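You operate a simulated robot arm through the tools that you are given. There is no shell and no other tool. Be economical: measure what you need, move in short steps, check, and stop when the job is done.

You are at the controls of a simulated robot arm. One attempt, no reset.

## Task
Dry the blue sensor board on the plate at 50 C, lid down.
Fine: the warming plate on the sill; wait till the display says DRY, then turn the plate off; leave the board under the shut lid.

It is judged by the outcome, as a careful person would: the job done as asked, and still so three seconds after it is handed in. It fails if anything else is knocked over, pushed out of place, dropped, spilled or broken. Lids that push on must go on centred and level and be pressed home; caps that screw on are set level and turned clockwise until they are tight.

## Robot
A 7-joint arm with a two-finger parallel gripper, fixed in place. Base frame: the origin is at the foot of the arm, x ahead of it, y to its left, z up. Readings come in mm, rad, newtons and seconds.
With the tool pointing down near the work surface it reaches from about 320 to 780 mm from the base axis. Its first joint turns from -2.897 to 2.897 rad. Payload 3.91 kg.
The TCP is the grasp point between the finger pads, 30 mm short of the fingertips. In the tool frame z runs along the fingers and y along their closing line. Largest opening 110 mm; finger width 20, thickness 10; the body of the gripper, 48 by 112 mm, starts 55 mm behind the TCP.
Orientation is told as [roll, pitch, yaw] about the base's x, y, z axes, in that order, counted from this pose: with the fingers straight down and closing along the base's y, the tool's x points along the base's -x, its y along +y and its z along -z.

## Interface
- The arm moves only by the tool drive_tool. Its argument "deltas" is a list of rows, each a list of 3 entries, a list of its own where there are three numbers: the turn, a rotation vector about the tool's x, y, z in units of 8 degrees (1.0 is 8 degrees), then the shift along the tool's x, y, z in units of 20 mm (1.0 is 20 mm), then the opening, from 0 (shut) to 1 (fully open). In form: [[[ax, ay, az], [tx, ty, tz], claw], ...]. A call has 1 to 12 rows; each row shifts and turns the commanded pose from where the row before left it, along the tool's axes as they then stand. A call with a number of a shift or a turn outside -1 to 1 is refused whole. Each row takes 0.2 s and may step no farther than 50 mm and 0.15 rad from the row before; otherwise, or with a gripper value out of range, the whole call is refused. Where a pose cannot be reached the arm comes as near as it can. A force on the tool above 40 N (or 10 N above the force at the start of the call, whichever is more), or a blocked arm, ends the call early, and 0.2 s more pass. The fingers move at their own pace (about 153 mm/s each) and stop on an object; they squeeze with about 34 N. The grip force told is the motor's: it shows also when the fingers shut on nothing. Time passes only in rows, and 0.2 s behind the last, so rows that do not move let the fingers close. It gives the time, the measured TCP pose, the force on the tool (base axes), the opening and the grip force at its end, in the units of the frame above (readings bear some noise), and new pictures: "show" is both (left out), scene, wrist or none.
- Cameras (640 x 400 px; columns grow to the right, rows downward): "scene" is fixed at [401, -653.7, 1750.1]; the picture's right is [0.99, 0.11, 0.00], its down [0.05, -0.43, -0.90] and it looks along [-0.10, 0.89, -0.44] (base axes); focal length 310 px, centre (320, 200). "wrist" rides on the gripper at [77, 7, -114] in the tool frame; the picture's right is [-0.09, 1.00, 0.00], its down [-0.80, -0.07, -0.59] and it looks along [-0.59, -0.05, 0.80] (tool axes); focal length 270 px, centre (320, 200). There is no depth. A picture from a camera that has moved, and an enlarged one, comes with that camera's place and axes in the base frame and with its lens. The place of the scene camera against the robot may be out by one fixed shift of up to 25 mm in any direction.
- slide_trunk(by): slides the trunk up (or, below 0, down) by that many mm; the arm rides with it, the base frame stays. It gives what a move gives, with no picture.
- close_up(camera, box): a new picture of the part [left, top, right, bottom] of that camera's present view, enlarged. It takes no simulated time.
- finish_job(): hands the job in; it is judged then, once.

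Go step by step. Nothing tells you positions but the pictures and the camera data: compare them with the known pose of the tool, close in by small moves and look again before you grip or let go. The budget is 120 turns and 170 pictures, counting those below and the enlarged ones. Unless the task says otherwise, let go and move clear before handing in, and close with one line.

The tools are called after ">>>" as a command line: name --argument value ..., lists and objects as JSON in quotes. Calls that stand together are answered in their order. drive_tool: Moves the arm, as the interface text tells. Its arguments: {"type":"object","properties":{"deltas":{"type":"array","items":{"type":"array"}},"show":{"type":"string","enum":["both","scene","wrist","none"]}},"required":["deltas"]} The other tools are called the same way: slide_trunk (by) slides the trunk up or down; close_up (camera, box) takes an enlarged picture of a part of a camera's view; finish_job () hands the job in.

At the start:

```text
t: 0.0
tool_pos: [207.3, 354.4, 1304.2]
orientation: [-0.002, 0.0, 0.001]
force: [0.5, 1.1, 0.9]
gripper_width: 110.1
grasp_force: 0.1
trunk travel left (down, up): [-550.0, 60.0]
```

scene: 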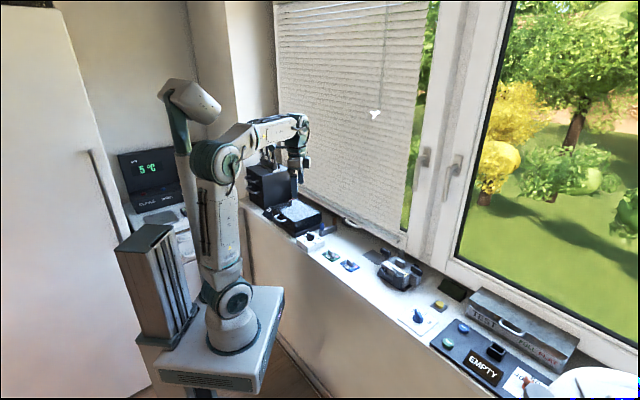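
wrist: 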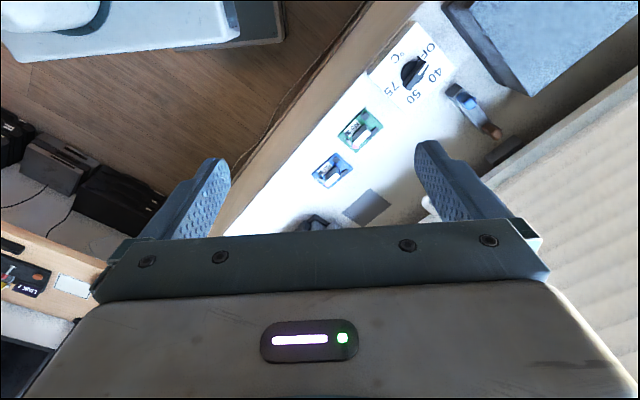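

I see a window sill with several devices, a dial with OFF/40/50/75, and two small boards (blue and green). I'll look closer at them first.

>>> close_up --camera "scene" --box '[230, 150, 390, 250]'

>>> close_up --camera "scene" --box '[280, 220, 440, 320]'

>>> close_up --camera "scene" --box '[380, 270, 600, 400]'

>>> close_up --camera "wrist" --box '[300, 0, 560, 230]'

```text
4.00 times, centred on (310, 200) of scene
camera zoom: at [401.0, -653.7, 1750.1], right [0.99, 0.11, 0.0], down [0.05, -0.43, -0.9], along [-0.1, 0.89, -0.44], focal length 1242 px, centre (360, 200)
```

zoom: 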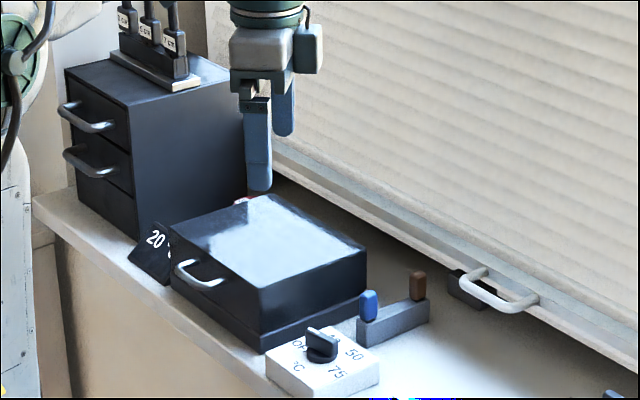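

```text
4.00 times, centred on (360, 270) of scene
camera zoom: at [401.0, -653.7, 1750.1], right [0.99, 0.11, 0.0], down [0.05, -0.43, -0.9], along [-0.1, 0.89, -0.44], focal length 1242 px, centre (160, -80)
```

zoom: 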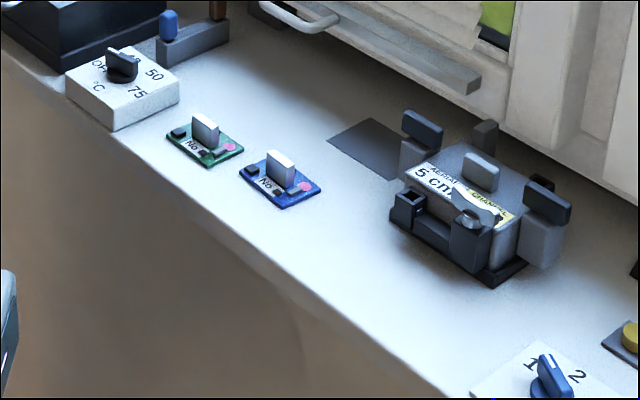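

```text
2.91 times, centred on (490, 335) of scene
camera zoom: at [401.0, -653.7, 1750.1], right [0.99, 0.11, 0.0], down [0.05, -0.43, -0.9], along [-0.1, 0.89, -0.44], focal length 903 px, centre (-174, -193)
```

zoom: 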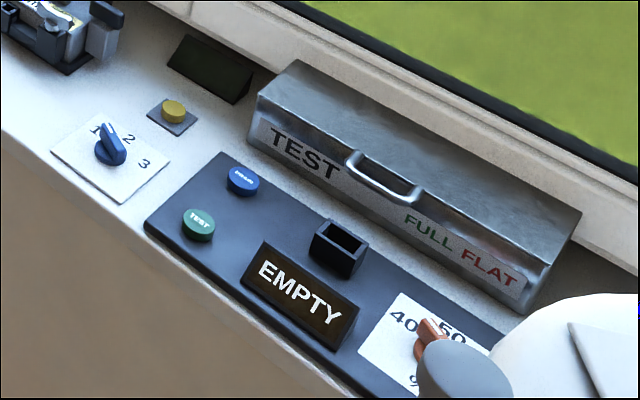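

```text
1.74 times, centred on (430, 115) of wrist
camera zoom: at [131.4, 363.4, 1418.7], right [0.09, 1.0, 0.0], down [0.8, -0.07, 0.59], along [0.59, -0.05, -0.8], focal length 470 px, centre (129, 348)
```

zoom: 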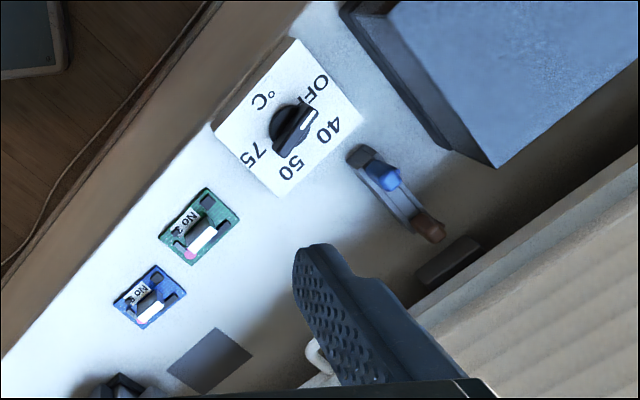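

The warming plate is the black box with the hinged lid, the "20 °C" display and the OFF/40/50/75 dial. The blue board is at about (405, 365, 950), and the sill runs at about -38° in base. Next I turn the wrist to face the window and look at the plate.

>>> drive_tool --deltas '[[[0, 0, -0.93], [0, 0, 0], 1], [[0, 0, -0.93], [0, 0, 0], 1], [[0, 0, -0.93], [0, 0, 0], 1], [[0, 0, -0.93], [0, 0, 0], 1], [[0, 0, -0.93], [0, 0, 0], 1], [[0, 0, -0.93], [0, 0, 0], 1], [[0, 0, -0.93], [0, 0, 0], 1], [[0, 0, 0], [0.1, 0.97, -0.2], 1], [[0, 0, 0], [0.1, 0.97, -0.2], 1], [[0, 0, 0], [0.1, 0.97, -0.2], 1], [[0, 0, 0], [0.1, 0.97, -0.2], 1], [[0, 0, 0], [0.1, 0.97, -0.2], 1]]'

```text
t: 2.6
tool_pos: [124.0, 407.2, 1325.4]
orientation: [0.0, 0.002, 0.909]
force: [-0.3, 0.9, 0.3]
gripper_width: 110.1
grasp_force: 0.1
trunk travel left (down, up): [-550.0, 60.0]
camera wrist: at [72.8, 351.4, 1439.1], right [-0.73, 0.68, 0.0], down [0.55, 0.59, 0.59], along [0.4, 0.44, -0.8], focal length 270 px, centre (320, 200)
```

scene: 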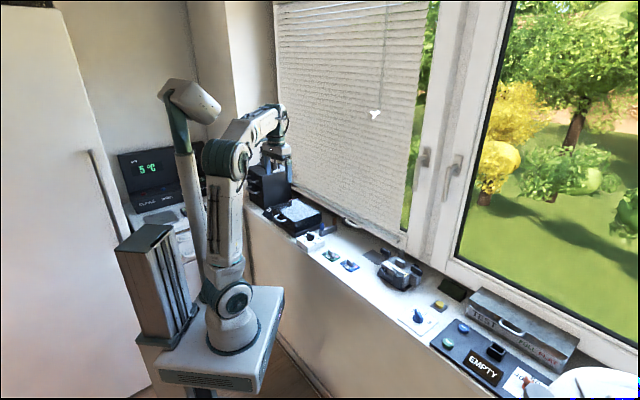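
wrist: 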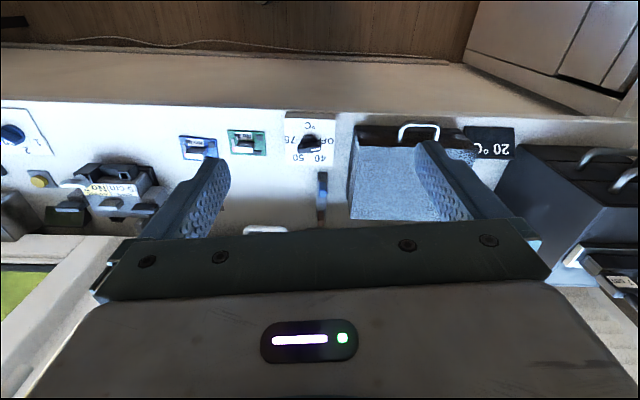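

The view now lines up with the sill. I enlarge the plate, dial and boards.

>>> close_up --camera "wrist" --box '[160, 90, 360, 215]'

>>> close_up --camera "wrist" --box '[320, 100, 640, 300]'

>>> close_up --camera "scene" --box '[260, 180, 340, 240]'

```text
3.20 times, centred on (260, 152) of wrist
camera zoom: at [72.8, 351.4, 1439.1], right [-0.73, 0.68, 0.0], down [0.55, 0.59, 0.59], along [0.4, 0.44, -0.8], focal length 865 px, centre (512, 352)
```

zoom: 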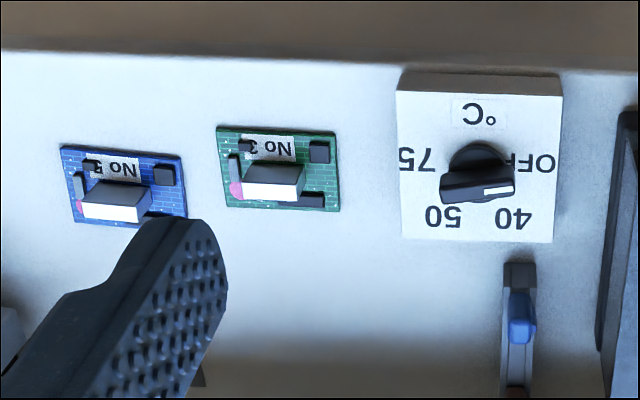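

```text
2.00 times, centred on (480, 200) of wrist
camera zoom: at [72.8, 351.4, 1439.1], right [-0.73, 0.68, 0.0], down [0.55, 0.59, 0.59], along [0.4, 0.44, -0.8], focal length 541 px, centre (0, 200)
```

zoom: 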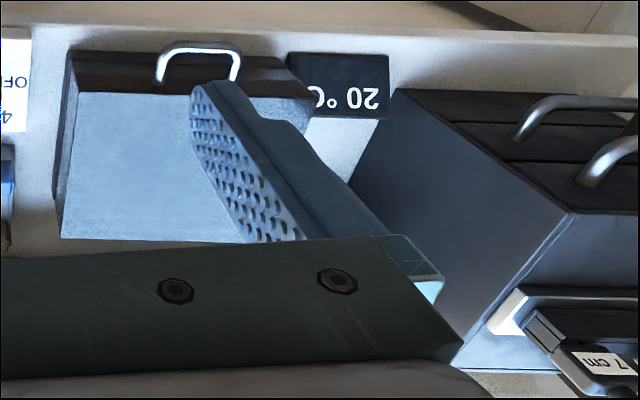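

```text
6.67 times, centred on (300, 210) of scene
camera zoom: at [401.0, -653.7, 1750.1], right [0.99, 0.11, 0.0], down [0.05, -0.43, -0.9], along [-0.1, 0.89, -0.44], focal length 2069 px, centre (453, 133)
```

zoom: 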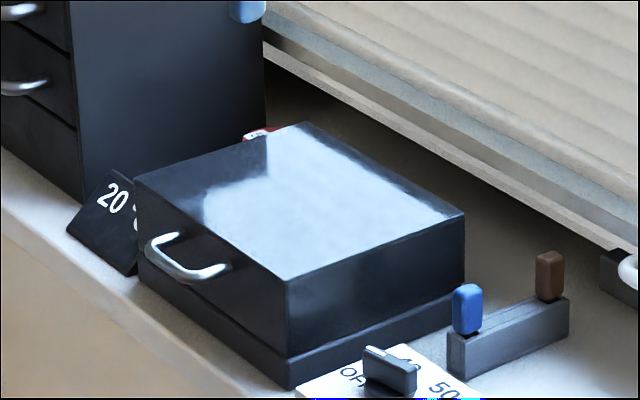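

The sill runs at 45° in base (yaw 0.785 is square to it). The lid handle is at about (68, 593, ~1005) on the room side, so the hinge should be on the window side. I'll approach with the tool level, fingers above and below the bar. First I turn the wrist.

>>> drive_tool --deltas '[[[0, 0, -0.942], [0, 0, 0], 1], [[0, 0, -0.942], [0, 0, 0], 1], [[0, 0, -0.942], [0, 0, 0], 1], [[0, 0, -0.942], [0, 0, 0], 1], [[0, 0, -0.942], [0, 0, 0], 1], [[0, 0, -0.942], [0, 0, 0], 1], [[0, 0, -0.942], [0, 0, 0], 1], [[0, 0, -0.942], [0, 0, 0], 1], [[0, 0, -0.942], [0, 0, 0], 1], [[0, 0, -0.942], [0, 0, 0], 1], [[0, 0, -0.942], [0, 0, 0], 1]]' --show "wrist"

```text
t: 5.0
tool_pos: [126.9, 407.3, 1324.7]
orientation: [0.0, 0.001, 2.359]
force: [-0.3, 1.0, -0.4]
gripper_width: 109.9
grasp_force: 0.0
trunk travel left (down, up): [-550.0, 60.0]
camera wrist: at [175.8, 349.2, 1439.1], right [-0.76, -0.64, 0.0], down [-0.52, 0.61, 0.59], along [-0.38, 0.45, -0.8], focal length 270 px, centre (320, 200)
```

wrist: 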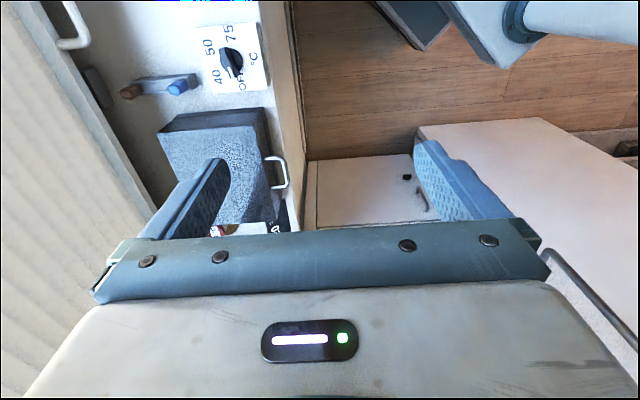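

I check what stands on the room side of the handle before I swing the arm there.

>>> close_up --camera "scene" --box '[80, 90, 340, 290]'

>>> close_up --camera "wrist" --box '[100, 0, 420, 240]'

```text
2.00 times, centred on (210, 190) of scene
camera zoom: at [401.0, -653.7, 1750.1], right [0.99, 0.11, 0.0], down [0.05, -0.43, -0.9], along [-0.1, 0.89, -0.44], focal length 621 px, centre (540, 220)
```

zoom: 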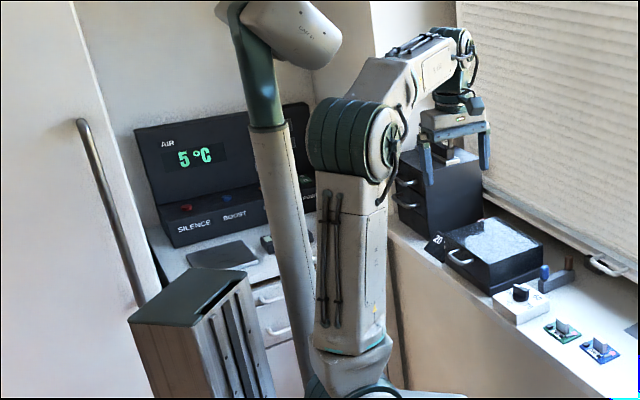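

```text
1.67 times, centred on (260, 120) of wrist
camera zoom: at [175.8, 349.2, 1439.1], right [-0.76, -0.64, 0.0], down [-0.52, 0.61, 0.59], along [-0.38, 0.45, -0.8], focal length 450 px, centre (420, 333)
```

zoom: 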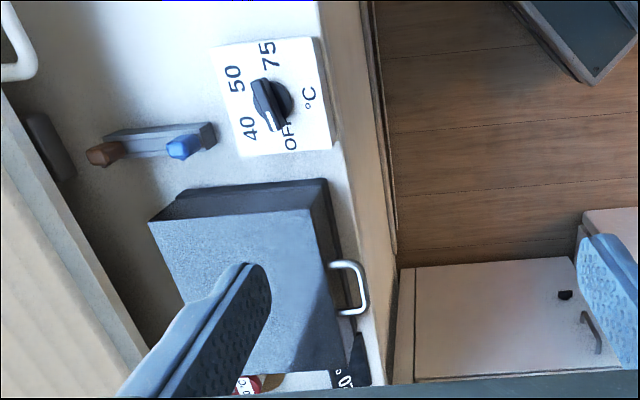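

The counter on the left is beyond the working lane (s' > 650, the handle is at about 370), so the approach is clear. I move alongside and then tilt the tool level at a safe height.

>>> drive_tool --deltas '[[[0, 0, 0], [-0.96, 0.3, 0], 1], [[0, 0, 0], [-0.96, 0.3, 0], 1], [[0, 0, 0], [-0.96, 0.3, 0], 1], [[0, 0, 0], [-0.96, 0.3, 0], 1], [[0, 0, 0], [-0.96, 0.3, 0], 1], [[0, 0, 0], [-0.96, 0.3, 0], 1], [[0, 0, 0], [-0.96, 0.3, 0], 1], [[0, 0, 0], [-0.96, 0.3, 0], 1], [[0, 0, 0], [-0.96, 0.3, 0], 1]]' --show "wrist"

>>> drive_tool --deltas '[[[0.9375, 0, 0], [0, 0, 0], 1], [[0.9375, 0, 0], [0, 0, 0], 1], [[0.9375, 0, 0], [0, 0, 0], 1], [[0.9375, 0, 0], [0, 0, 0], 1], [[0.9375, 0, 0], [0, 0, 0], 1], [[0.9375, 0, 0], [0, 0, 0], 1], [[0.9375, 0, 0], [0, 0, 0], 1], [[0.9375, 0, 0], [0, 0, 0], 1], [[0.9375, 0, 0], [0, 0, 0], 1], [[0.9375, 0, 0], [0, 0, 0], 1], [[0.9375, 0, 0], [0, 0, 0], 1], [[0.9375, 0, 0], [0, 0, 0], 1]]' --show "both"

```text
t: 7.0
tool_pos: [-36.0, 491.6, 1324.7]
orientation: [0.0, 0.0, 2.358]
force: [0.6, 1.1, 0.3]
gripper_width: 110.1
grasp_force: 0.0
trunk travel left (down, up): [-550.0, 60.0]
camera wrist: at [14.8, 432.9, 1439.4], right [-0.77, -0.64, 0.0], down [-0.52, 0.62, 0.59], along [-0.38, 0.46, -0.8], focal length 270 px, centre (320, 200)
```

wrist: 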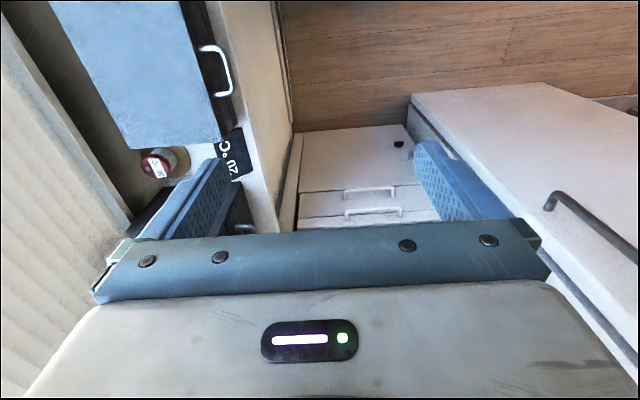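

```text
t: 9.4
tool_pos: [-2.7, 503.5, 1412.0]
orientation: [-1.48, -0.213, 2.267]
force: [0.6, 0.3, 0.1]
gripper_width: 110.1
grasp_force: 0.0
trunk travel left (down, up): [-550.0, 60.0]
stopped in row 12: the arm was blocked; the commanded pose is now the measured one
camera wrist: at [-41.9, 372.7, 1399.2], right [-0.26, 0.17, -0.95], down [-0.93, 0.21, 0.29], along [0.24, 0.96, 0.1], focal length 270 px, centre (320, 200)
```

scene: 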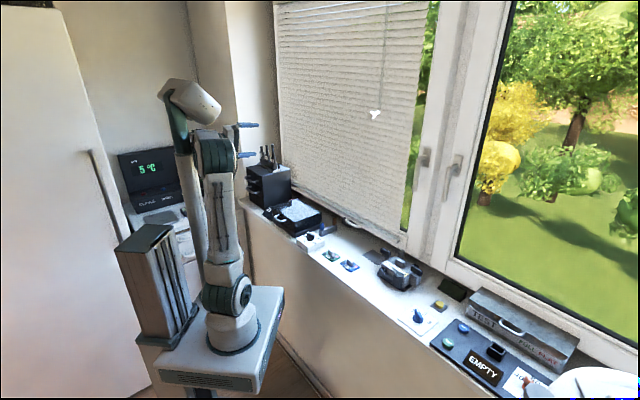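
wrist: 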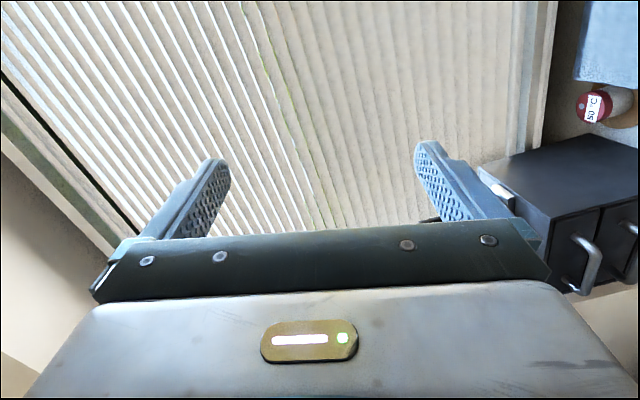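

The arm hits its limits with the tool level this close in, so I'll grip the bar from above with a vertical tool and narrow opening instead. I rotate back to vertical first.

>>> drive_tool --deltas '[[[-0.9636, 0, 0], [0, 0, 0], 1], [[-0.9636, 0, 0], [0, 0, 0], 1], [[-0.9636, 0, 0], [0, 0, 0], 1], [[-0.9636, 0, 0], [0, 0, 0], 1], [[-0.9636, 0, 0], [0, 0, 0], 1], [[-0.9636, 0, 0], [0, 0, 0], 1], [[-0.9636, 0, 0], [0, 0, 0], 1], [[-0.9636, 0, 0], [0, 0, 0], 1], [[-0.9636, 0, 0], [0, 0, 0], 1], [[-0.9636, 0, 0], [0, 0, 0], 1], [[-0.9636, 0, 0], [0, 0, 0], 1]]' --show "none"

>>> drive_tool --deltas '[[[0, 0.763, 0], [0, 0, 0], 1], [[0, 0.763, 0], [0, 0, 0], 1], [[0, 0, -0.64], [0, 0, 0], 0.3]]' --show "wrist"

```text
t: 11.8
tool_pos: [-4.0, 502.5, 1405.1]
orientation: [0.005, -0.196, 2.271]
force: [-1.2, 0.6, 0.3]
gripper_width: 110.1
grasp_force: 0.0
trunk travel left (down, up): [-550.0, 60.0]
```

```text
t: 12.6
tool_pos: [-5.7, 503.7, 1404.9]
orientation: [-0.001, -0.035, 2.361]
force: [0.8, 1.4, -0.2]
gripper_width: 32.8
grasp_force: 0.0
out of reach, approached as far as the arm can: row 2
trunk travel left (down, up): [-550.0, 60.0]
camera wrist: at [47.9, 442.4, 1517.7], right [-0.76, -0.65, 0.0], down [-0.5, 0.6, 0.62], along [-0.4, 0.47, -0.78], focal length 270 px, centre (320, 200)
```

wrist: 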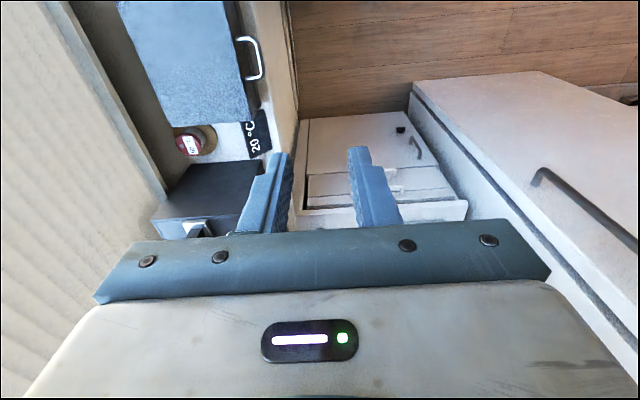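

I move above the handle, down to z ≈ 1160, to measure it from close by.

>>> drive_tool --deltas '[[[0, 0, 0], [0, 0, 1], 0.3], [[0, 0, 0], [0, 0, 1], 0.3], [[0, 0.25, 0], [0, 0, 1], 0.3], [[0, 0, 0], [-0.06, -0.6, 1], 0.3], [[0, 0, 0], [-0.06, -0.6, 1], 0.3], [[0, 0, 0], [-0.06, -0.6, 1], 0.3], [[0, 0, 0], [-0.06, -0.6, 1], 0.3], [[0, 0, 0], [-0.06, -0.6, 1], 0.3], [[0, 0, 0], [-0.06, -0.6, 1], 0.3], [[0, 0, 0], [-0.06, -0.6, 1], 0.3], [[0, 0, 0], [-0.06, -0.6, 1], 0.3], [[0, 0, 0], [-0.06, -0.6, 1], 0.3]]' --show "both"

```text
t: 15.2
tool_pos: [60.7, 588.1, 1164.2]
orientation: [0.0, -0.002, 2.361]
force: [0.4, 0.8, -0.9]
gripper_width: 33.0
grasp_force: 0.0
trunk travel left (down, up): [-550.0, 60.0]
camera wrist: at [111.6, 530.5, 1278.3], right [-0.76, -0.65, 0.0], down [-0.52, 0.61, 0.59], along [-0.38, 0.45, -0.8], focal length 270 px, centre (320, 200)
```

scene: 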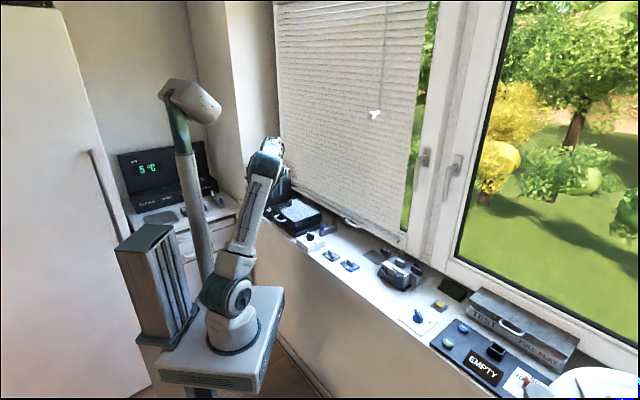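
wrist: 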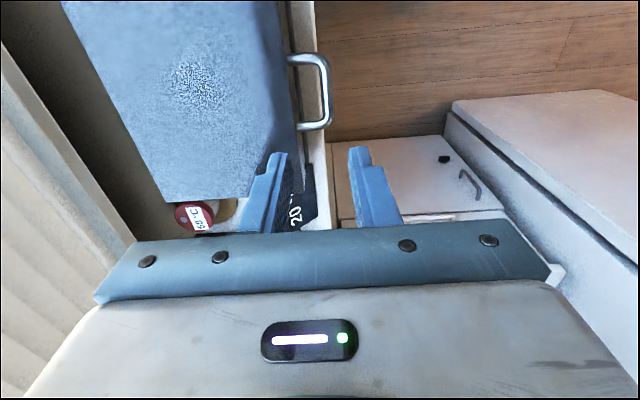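

The bar sits about 7 mm to the room side of the tool centre, at z ≈ 1020. I shift over it, narrow the fingers and descend partway to look again.

>>> drive_tool --deltas '[[[0, 0, 0], [0.23, 0.18, 0.9], 0.22], [[0, 0, 0], [0.23, 0.17, 0.9], 0.22], [[0, 0, 0], [0, 0, 0.9], 0.22], [[0, 0, 0], [0, 0, 0.8], 0.22]]' --show "wrist"

>>> close_up --camera "wrist" --box '[220, 60, 420, 240]'

>>> close_up --camera "scene" --box '[250, 170, 330, 230]'

```text
t: 16.2
tool_pos: [63.2, 576.6, 1096.2]
orientation: [-0.001, -0.002, 2.362]
force: [-1.1, 0.2, -0.5]
gripper_width: 24.2
grasp_force: 0.1
trunk travel left (down, up): [-550.0, 60.0]
camera wrist: at [113.3, 519.1, 1210.3], right [-0.76, -0.65, 0.0], down [-0.52, 0.61, 0.6], along [-0.38, 0.46, -0.8], focal length 270 px, centre (320, 200)
```

wrist: 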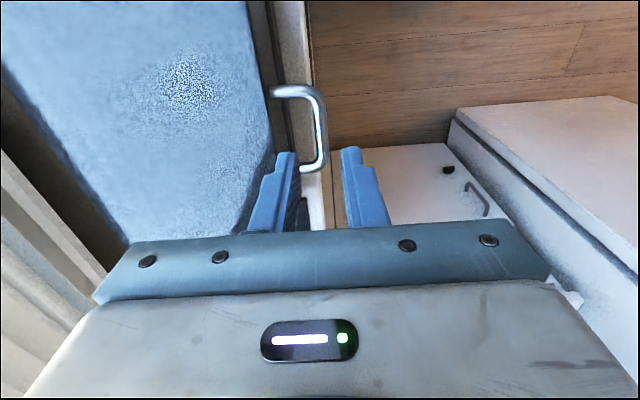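

```text
2.22 times, centred on (320, 150) of wrist
camera zoom: at [113.3, 519.1, 1210.3], right [-0.76, -0.65, 0.0], down [-0.52, 0.61, 0.6], along [-0.38, 0.46, -0.8], focal length 601 px, centre (320, 311)
```

zoom: 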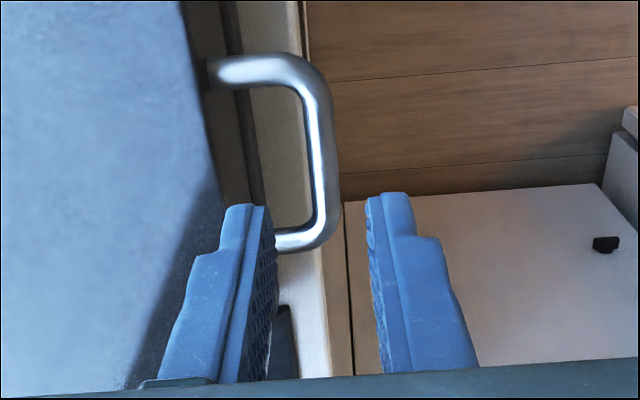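

```text
6.67 times, centred on (290, 200) of scene
camera zoom: at [401.0, -653.7, 1750.1], right [0.99, 0.11, 0.0], down [0.05, -0.43, -0.9], along [-0.1, 0.89, -0.44], focal length 2069 px, centre (520, 200)
```

zoom: 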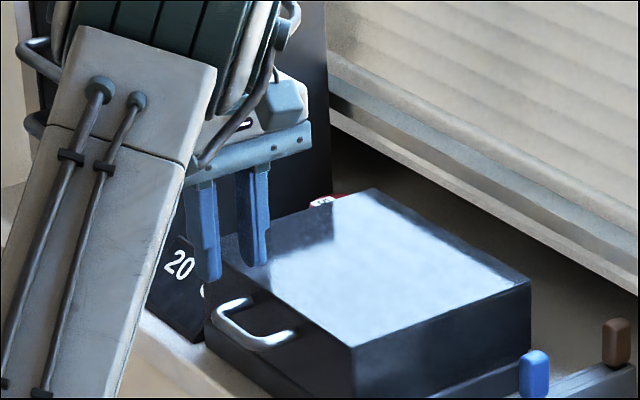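

The bar is centred between the fingers (offset ~1 mm), with about 30 mm gap to the lid face. I descend so the tips pass ~12 mm below the bar.

>>> drive_tool --deltas '[[[0, 0, 0], [0, 0.06, 1], 0.22], [[0, 0, 0], [0, 0, 1], 0.22], [[0, 0, 0], [0, 0, 0.95], 0.22]]' --show "wrist"

>>> close_up --camera "scene" --box '[250, 170, 330, 230]'

>>> close_up --camera "wrist" --box '[220, 80, 420, 240]'

```text
t: 17.0
tool_pos: [62.3, 577.2, 1037.0]
orientation: [0.0, -0.001, 2.362]
force: [0.3, 0.3, 0.1]
gripper_width: 24.0
grasp_force: 0.0
trunk travel left (down, up): [-550.0, 60.0]
camera wrist: at [112.8, 519.2, 1151.7], right [-0.76, -0.65, 0.0], down [-0.52, 0.61, 0.6], along [-0.38, 0.45, -0.8], focal length 270 px, centre (320, 200)
```

wrist: 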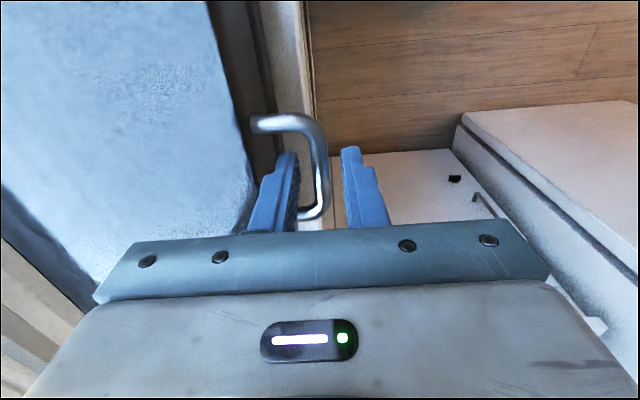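

```text
6.67 times, centred on (290, 200) of scene
camera zoom: at [401.0, -653.7, 1750.1], right [0.99, 0.11, 0.0], down [0.05, -0.43, -0.9], along [-0.1, 0.89, -0.44], focal length 2069 px, centre (520, 200)
```

zoom: 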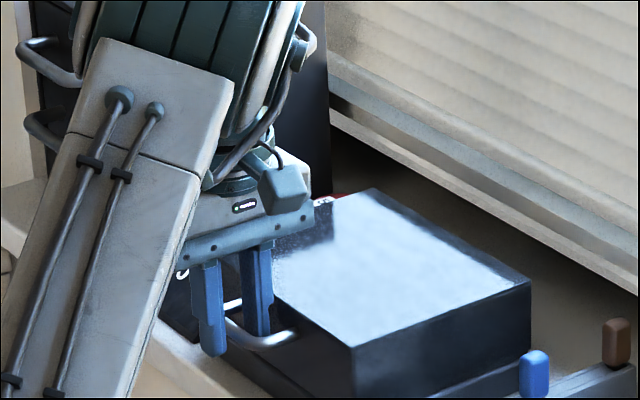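

```text
2.50 times, centred on (320, 160) of wrist
camera zoom: at [112.8, 519.2, 1151.7], right [-0.76, -0.65, 0.0], down [-0.52, 0.61, 0.6], along [-0.38, 0.45, -0.8], focal length 676 px, centre (320, 300)
```

zoom: 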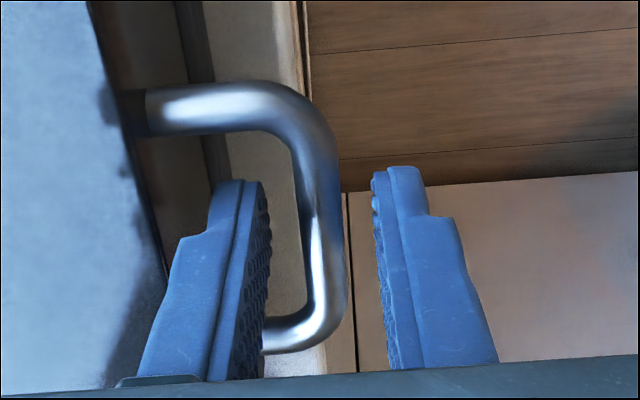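

The bar is between the pads, about 20 mm below the TCP. I close on it and start the lift along the estimated hinge arc (hinge n' ≈ 639, z ≈ 980).

>>> drive_tool --deltas '[[[0, 0, 0], [0, 0, 0], 0], [[0, 0, 0], [0, 0, 0], 0], [[0, 0, 0], [-0.12, -0.125, -0.48], 0], [[0, 0, 0], [0, -0.125, -0.48], 0]]' --show "wrist"

>>> close_up --camera "scene" --box '[250, 170, 330, 230]'

```text
t: 18.0
tool_pos: [66.1, 581.1, 1057.0]
orientation: [-0.002, 0.0, 2.359]
force: [6.1, -2.2, -2.6]
gripper_width: 9.3
grasp_force: 44.8
trunk travel left (down, up): [-550.0, 60.0]
camera wrist: at [116.5, 522.9, 1170.8], right [-0.76, -0.64, 0.0], down [-0.52, 0.61, 0.59], along [-0.38, 0.46, -0.8], focal length 270 px, centre (320, 200)
```

wrist: 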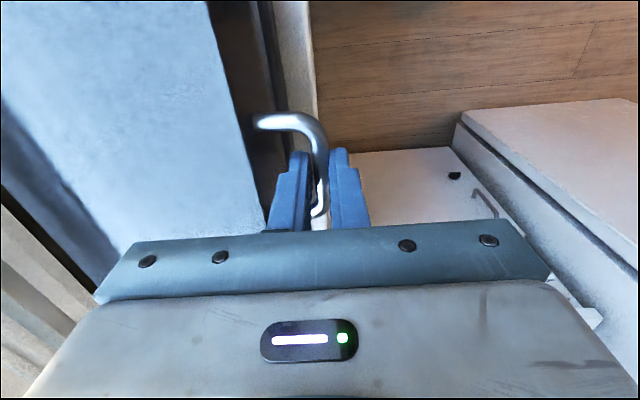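

```text
6.67 times, centred on (290, 200) of scene
camera zoom: at [401.0, -653.7, 1750.1], right [0.99, 0.11, 0.0], down [0.05, -0.43, -0.9], along [-0.1, 0.89, -0.44], focal length 2069 px, centre (520, 200)
```

zoom: 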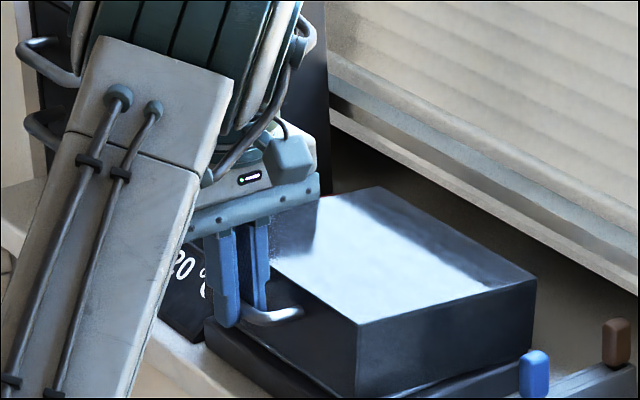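

The lid lifts about a window-side hinge with small force. I follow the arc further.

>>> drive_tool --deltas '[[[0, 0, 0], [0, -0.34, -0.93], 0], [[0, 0, 0], [0, -0.44, -0.89], 0], [[0, 0, 0], [0, -0.535, -0.84], 0], [[0, 0, 0], [0, -0.615, -0.775], 0]]' --show "wrist"

>>> close_up --camera "scene" --box '[250, 160, 330, 220]'

```text
t: 19.0
tool_pos: [92.4, 607.2, 1126.4]
orientation: [0.0, -0.003, 2.359]
force: [7.9, -7.1, -2.2]
gripper_width: 9.7
grasp_force: 45.1
trunk travel left (down, up): [-550.0, 60.0]
camera wrist: at [143.4, 549.7, 1240.4], right [-0.76, -0.65, 0.0], down [-0.52, 0.61, 0.6], along [-0.38, 0.46, -0.8], focal length 270 px, centre (320, 200)
```

wrist: 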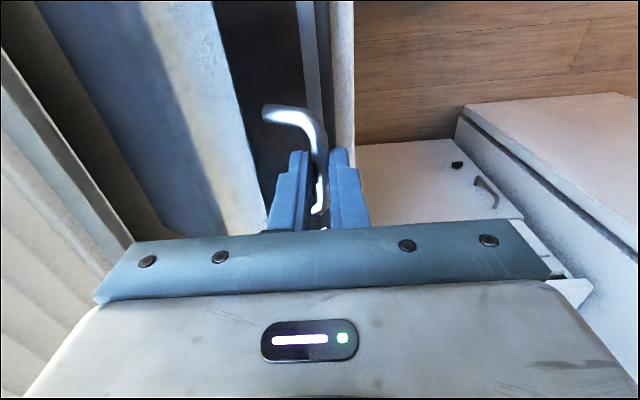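

```text
6.67 times, centred on (290, 190) of scene
camera zoom: at [401.0, -653.7, 1750.1], right [0.99, 0.11, 0.0], down [0.05, -0.43, -0.9], along [-0.1, 0.89, -0.44], focal length 2069 px, centre (520, 267)
```

zoom: 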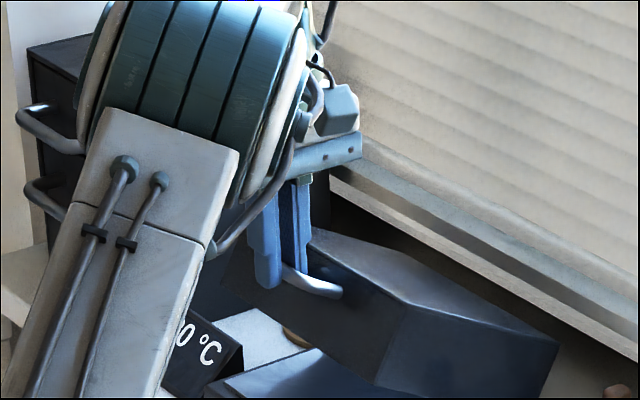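

Motion is good; the sideways force comes from a 2 mm offset, which I correct while continuing.

>>> drive_tool --deltas '[[[0, 0, 0], [0.08, -0.69, -0.71], 0], [[0, 0, 0], [0.06, -0.765, -0.635], 0], [[0, 0, 0], [0, -0.825, -0.55], 0], [[0, 0, 0], [0, -0.88, -0.465], 0]]' --show "wrist"

>>> close_up --camera "scene" --box '[250, 150, 330, 210]'

```text
t: 20.0
tool_pos: [136.2, 651.7, 1175.0]
orientation: [-0.002, -0.005, 2.362]
force: [-2.7, 1.6, 2.9]
gripper_width: 9.5
grasp_force: 44.9
trunk travel left (down, up): [-550.0, 60.0]
camera wrist: at [187.0, 593.1, 1288.0], right [-0.76, -0.65, 0.0], down [-0.52, 0.61, 0.6], along [-0.38, 0.46, -0.8], focal length 270 px, centre (320, 200)
```

wrist: 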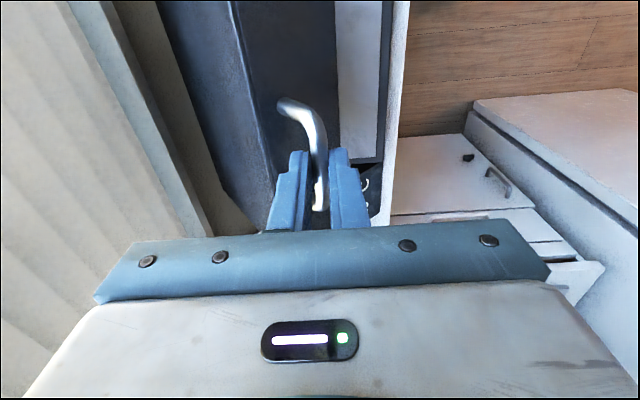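

```text
6.67 times, centred on (290, 180) of scene
camera zoom: at [401.0, -653.7, 1750.1], right [0.99, 0.11, 0.0], down [0.05, -0.43, -0.9], along [-0.1, 0.89, -0.44], focal length 2069 px, centre (520, 333)
```

zoom: 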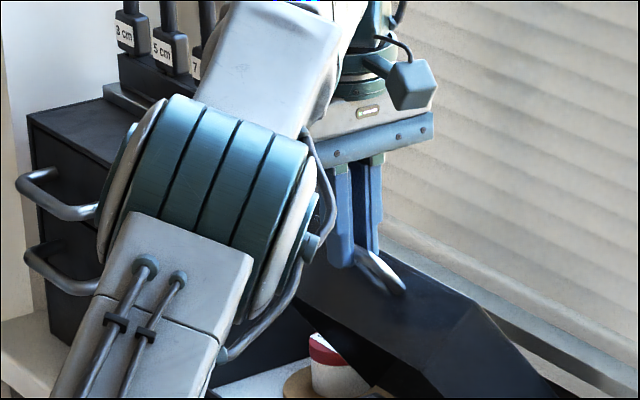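

The lid is at about 54°, forces low. Continuing towards upright.

>>> drive_tool --deltas '[[[0, 0, 0], [0, -0.92, -0.365], 0], [[0, 0, 0], [0, -0.955, -0.27], 0], [[0, 0, 0], [0, -0.98, -0.165], 0], [[0, 0, 0], [0, -0.99, -0.065], 0]]' --show "wrist"

>>> close_up --camera "scene" --box '[260, 150, 340, 210]'

```text
t: 21.0
tool_pos: [177.9, 682.9, 1186.1]
orientation: [0.003, 0.004, 2.363]
force: [-23.2, 18.6, 11.3]
gripper_width: 9.5
grasp_force: 44.8
out of reach, approached as far as the arm can: row 2, 3, 4
trunk travel left (down, up): [-550.0, 60.0]
camera wrist: at [227.5, 625.3, 1301.2], right [-0.76, -0.65, 0.0], down [-0.52, 0.61, 0.59], along [-0.39, 0.45, -0.81], focal length 270 px, centre (320, 200)
```

wrist: 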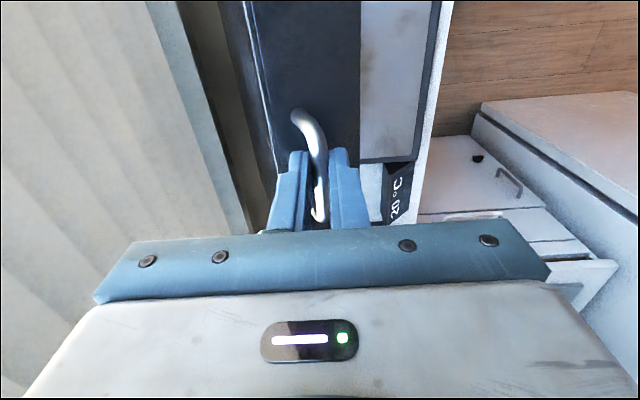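

```text
6.67 times, centred on (300, 180) of scene
camera zoom: at [401.0, -653.7, 1750.1], right [0.99, 0.11, 0.0], down [0.05, -0.43, -0.9], along [-0.1, 0.89, -0.44], focal length 2069 px, centre (453, 333)
```

zoom: 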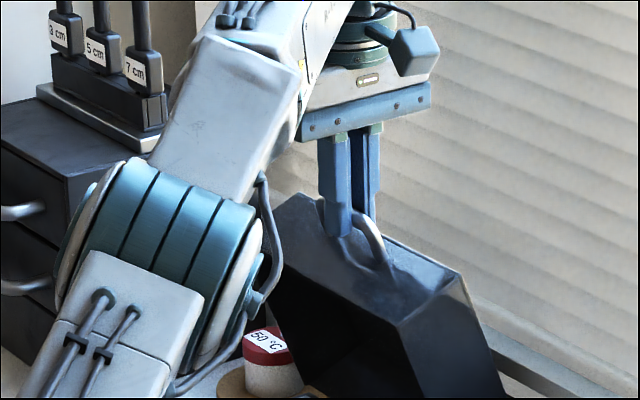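

The arm runs out of reach with a vertical tool. I tilt the tool outward about the bar so the wrist comes back towards the robot.

>>> drive_tool --deltas '[[[0.9, 0, 0], [0, 0.13, 0], 0], [[0.9, 0, 0], [0, 0.13, 0], 0], [[0.9, 0, 0], [0, 0.13, 0], 0]]' --show "wrist"

>>> close_up --camera "scene" --box '[260, 140, 340, 200]'

```text
t: 21.5
tool_pos: [183.3, 674.5, 1200.5]
orientation: [-0.168, -0.031, 2.342]
force: [-5.2, 8.4, -18.4]
gripper_width: 9.3
grasp_force: 46.4
trunk travel left (down, up): [-550.0, 60.0]
stopped in row 2: the arm was blocked; the commanded pose is now the measured one
camera wrist: at [220.7, 599.7, 1309.4], right [-0.77, -0.62, -0.17], down [-0.57, 0.54, 0.62], along [-0.29, 0.57, -0.77], focal length 270 px, centre (320, 200)
```

wrist: 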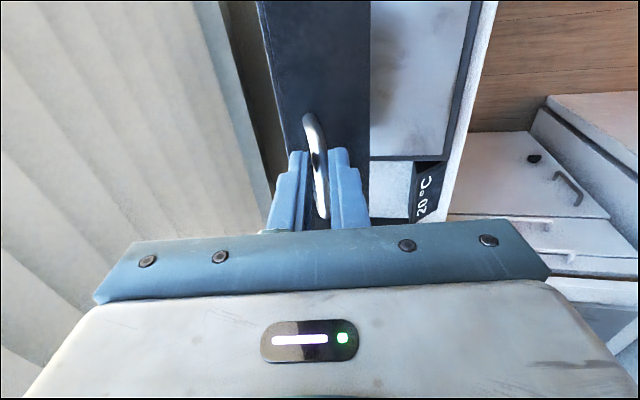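

```text
6.67 times, centred on (300, 170) of scene
camera zoom: at [401.0, -653.7, 1750.1], right [0.99, 0.11, 0.0], down [0.05, -0.43, -0.9], along [-0.1, 0.89, -0.44], focal length 2069 px, centre (453, 400)
```

zoom: 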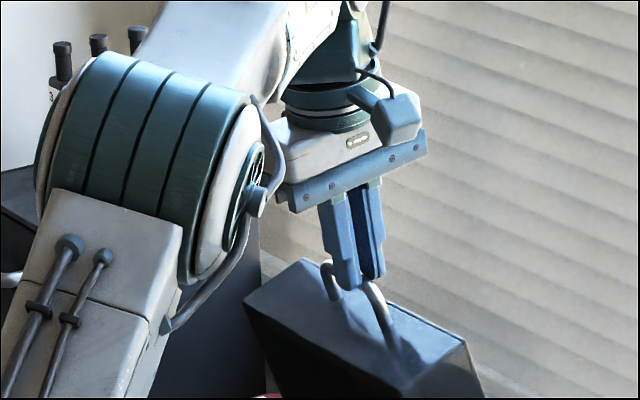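

The arm is at its extension limit here. I back the lid down along the arc to about 54°, where I can tilt the tool freely before going on.

>>> drive_tool --deltas '[[[0, 0, 0], [-0.21, 0.76, 0.25], 0], [[0, 0, 0], [-0.21, 0.74, 0.25], 0], [[0, 0, 0], [-0.21, 0.72, 0.25], 0], [[0, 0, 0], [-0.21, 0.7, 0.25], 0]]' --show "wrist"

```text
t: 21.8
tool_pos: [201.8, 631.1, 1264.0]
orientation: [-0.29, -0.157, 2.294]
force: [0.9, 1.3, -1.4]
gripper_width: 0.0
grasp_force: 37.8
trunk travel left (down, up): [-550.0, 60.0]
stopped in row 1: the arm was blocked; the commanded pose is now the measured one
camera wrist: at [234.8, 537.4, 1358.6], right [-0.8, -0.53, -0.27], down [-0.54, 0.46, 0.71], along [-0.25, 0.71, -0.65], focal length 270 px, centre (320, 200)
```

wrist: 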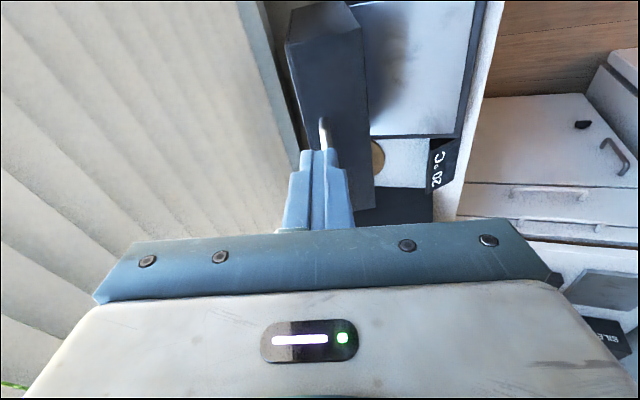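

The grip slipped off the bar; the lid seems to be standing open. I check before moving.

>>> drive_tool --deltas '[[[0, 0, 0], [0, 0, 0], 0]]' --show "both"

>>> close_up --camera "scene" --box '[250, 140, 350, 240]'

```text
t: 22.2
tool_pos: [191.9, 542.5, 1302.8]
orientation: [-0.335, -0.175, 2.315]
force: [0.3, -0.7, 2.2]
gripper_width: 0.0
grasp_force: 37.6
trunk travel left (down, up): [-550.0, 60.0]
stopped in row 1: the arm was blocked; the commanded pose is now the measured one
camera wrist: at [223.5, 445.0, 1392.9], right [-0.79, -0.53, -0.31], down [-0.56, 0.42, 0.72], along [-0.25, 0.74, -0.63], focal length 270 px, centre (320, 200)
```

scene: 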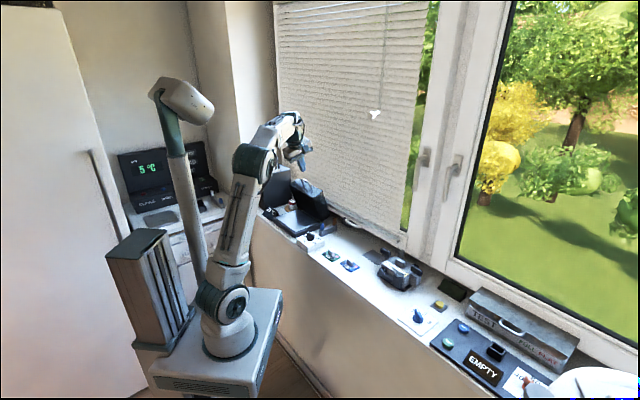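
wrist: 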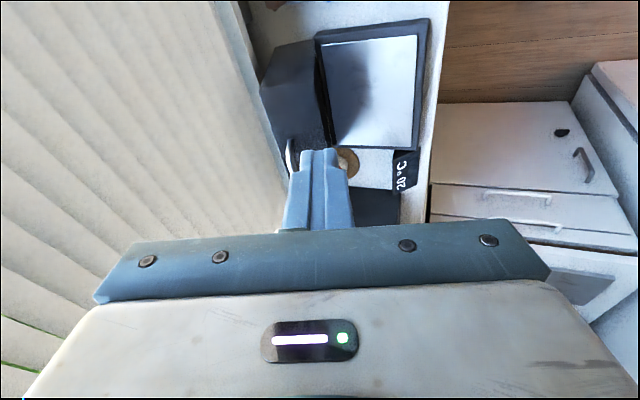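

```text
4.00 times, centred on (300, 190) of scene
camera zoom: at [401.0, -653.7, 1750.1], right [0.99, 0.11, 0.0], down [0.05, -0.43, -0.9], along [-0.1, 0.89, -0.44], focal length 1242 px, centre (400, 240)
```

zoom: 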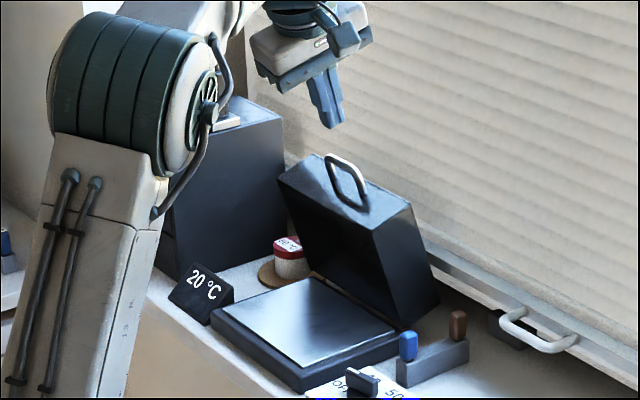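

The lid stands open past vertical by itself, which is good. The arm is still settling, so I wait once more and check it.

>>> drive_tool --deltas '[[[0, 0, 0], [0, 0, 0], 0.3], [[0, 0, 0], [0, 0, 0], 0.3]]' --show "scene"

```text
t: 22.8
tool_pos: [192.4, 594.3, 1274.8]
orientation: [-0.302, -0.15, 2.306]
force: [-0.2, -0.8, -0.9]
gripper_width: 33.0
grasp_force: 0.1
trunk travel left (down, up): [-550.0, 60.0]
```

scene: 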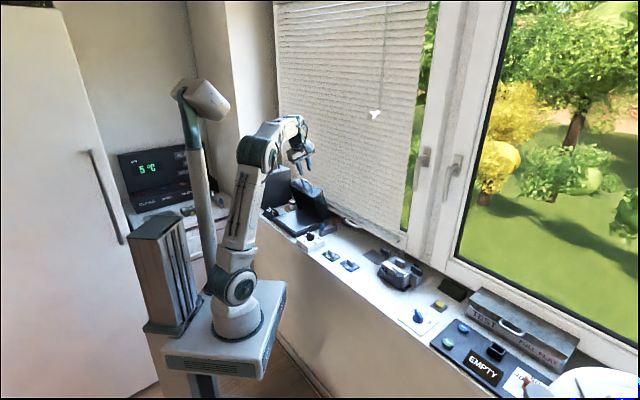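

The robot's trunk is rocking from the strain; I let it come to rest.

>>> drive_tool --deltas '[[[0, 0, 0], [0, 0, 0], 0.3], [[0, 0, 0], [0, 0, 0], 0.3], [[0, 0, 0], [0, 0, 0], 0.3], [[0, 0, 0], [0, 0, 0], 0.3], [[0, 0, 0], [0, 0, 0], 0.3], [[0, 0, 0], [0, 0, 0], 0.3], [[0, 0, 0], [0, 0, 0], 0.3], [[0, 0, 0], [0, 0, 0], 0.3], [[0, 0, 0], [0, 0, 0], 0.3], [[0, 0, 0], [0, 0, 0], 0.3]]' --show "both"

```text
t: 23.1
tool_pos: [191.3, 501.4, 1315.2]
orientation: [-0.361, -0.201, 2.311]
force: [0.5, -0.8, 2.5]
gripper_width: 32.8
grasp_force: 0.0
trunk travel left (down, up): [-550.0, 60.0]
stopped in row 1: the arm was blocked; the commanded pose is now the measured one
camera wrist: at [222.2, 400.5, 1402.6], right [-0.79, -0.51, -0.33], down [-0.56, 0.4, 0.73], along [-0.24, 0.76, -0.6], focal length 270 px, centre (320, 200)
```

scene: 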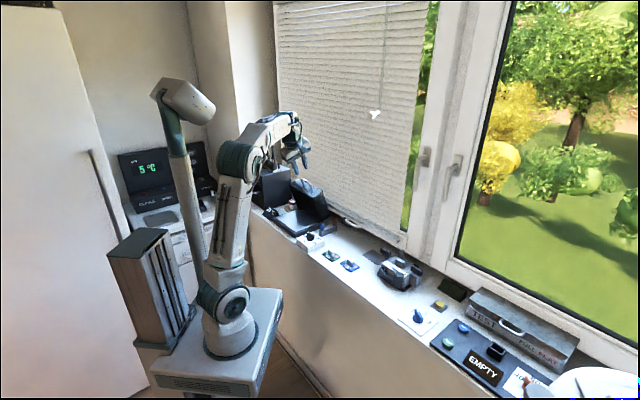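
wrist: 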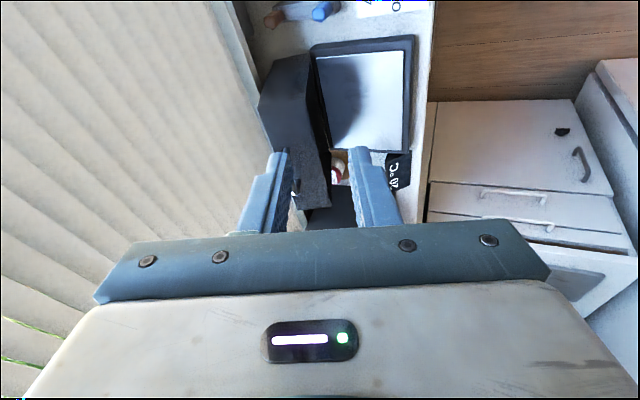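

Still swaying; I keep waiting without moving.

>>> drive_tool --deltas '[[[0, 0, 0], [0, 0, 0], 0.3], [[0, 0, 0], [0, 0, 0], 0.3], [[0, 0, 0], [0, 0, 0], 0.3], [[0, 0, 0], [0, 0, 0], 0.3], [[0, 0, 0], [0, 0, 0], 0.3], [[0, 0, 0], [0, 0, 0], 0.3]]' --show "none"

>>> drive_tool --deltas '[[[0, 0, 0], [0, 0, 0], 0.3], [[0, 0, 0], [0, 0, 0], 0.3], [[0, 0, 0], [0, 0, 0], 0.3], [[0, 0, 0], [0, 0, 0], 0.3], [[0, 0, 0], [0, 0, 0], 0.3], [[0, 0, 0], [0, 0, 0], 0.3]]' --show "none"

>>> drive_tool --deltas '[[[0, 0, 0], [0, 0, 0], 0.3], [[0, 0, 0], [0, 0, 0], 0.3], [[0, 0, 0], [0, 0, 0], 0.3], [[0, 0, 0], [0, 0, 0], 0.3], [[0, 0, 0], [0, 0, 0], 0.3], [[0, 0, 0], [0, 0, 0], 0.3]]' --show "scene"

```text
t: 24.5
tool_pos: [191.9, 550.5, 1293.5]
orientation: [-0.329, -0.174, 2.309]
force: [0.4, -0.3, -1.4]
gripper_width: 33.2
grasp_force: 0.0
trunk travel left (down, up): [-550.0, 60.0]
```

```text
t: 25.9
tool_pos: [192.1, 544.2, 1294.4]
orientation: [-0.331, -0.18, 2.31]
force: [-0.6, 0.5, 0.1]
gripper_width: 33.0
grasp_force: 0.0
trunk travel left (down, up): [-550.0, 60.0]
```

```text
t: 27.3
tool_pos: [192.0, 543.2, 1296.1]
orientation: [-0.334, -0.178, 2.311]
force: [0.4, -0.4, -1.0]
gripper_width: 33.0
grasp_force: 0.1
trunk travel left (down, up): [-550.0, 60.0]
```

scene: 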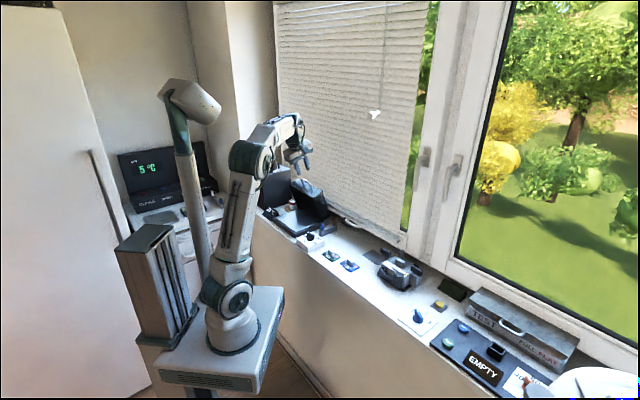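

The robot has settled and is back in its original place, with the lid open. I straighten the tool and head for the blue board at a safe height.

>>> drive_tool --deltas '[[[-0.797, 0, 0], [0, 0, 0], 0.3], [[-0.797, 0, 0], [0, 0, 0], 0.3], [[-0.797, 0, 0], [0, 0, 0], 0.3], [[0, 0.64, 0], [0, 0, 0], 0.3], [[0, 0.64, 0], [0, 0, 0], 0.3], [[0, 0, -0.35], [0, 0, 0], 0.3]]' --show "none"

>>> drive_tool --deltas '[[[0, 0, 0], [1, 0, 0], 0.3], [[0, 0, 0], [1, 0, 0], 0.3], [[0, 0, 0], [1, 0, 0], 0.3], [[0, 0, 0], [1, 0, 0], 0.3], [[0, 0, 0], [1, 0, 0], 0.3], [[0, 0, 0], [1, 0, 0.2], 0.3], [[0, 0, 0], [1, -0.2, 0.5], 0.3], [[0, 0, 0], [1, -0.2, 0.8], 0.3], [[0, 0, 0], [1, -0.2, 1], 0.3], [[0, 0, 0], [1, -0.2, 1], 0.3], [[0, 0, 0], [1, -0.2, 1], 0.3], [[0, 0, 0], [1, 0, 1], 0.3]]' --show "wrist"

```text
t: 28.7
tool_pos: [191.5, 543.0, 1295.4]
orientation: [0.002, 0.0, 2.361]
force: [0.5, -0.8, -0.3]
gripper_width: 33.1
grasp_force: 0.1
trunk travel left (down, up): [-550.0, 60.0]
```

```text
t: 31.3
tool_pos: [377.1, 385.5, 1185.7]
orientation: [0.001, 0.0, 2.359]
force: [-0.3, 0.1, 0.7]
gripper_width: 33.2
grasp_force: 0.1
trunk travel left (down, up): [-550.0, 60.0]
camera wrist: at [427.8, 327.1, 1300.6], right [-0.76, -0.64, 0.0], down [-0.52, 0.62, 0.59], along [-0.38, 0.45, -0.8], focal length 270 px, centre (320, 200)
```

wrist: 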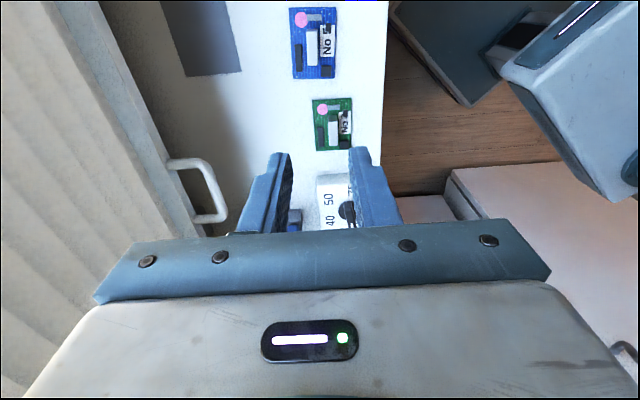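

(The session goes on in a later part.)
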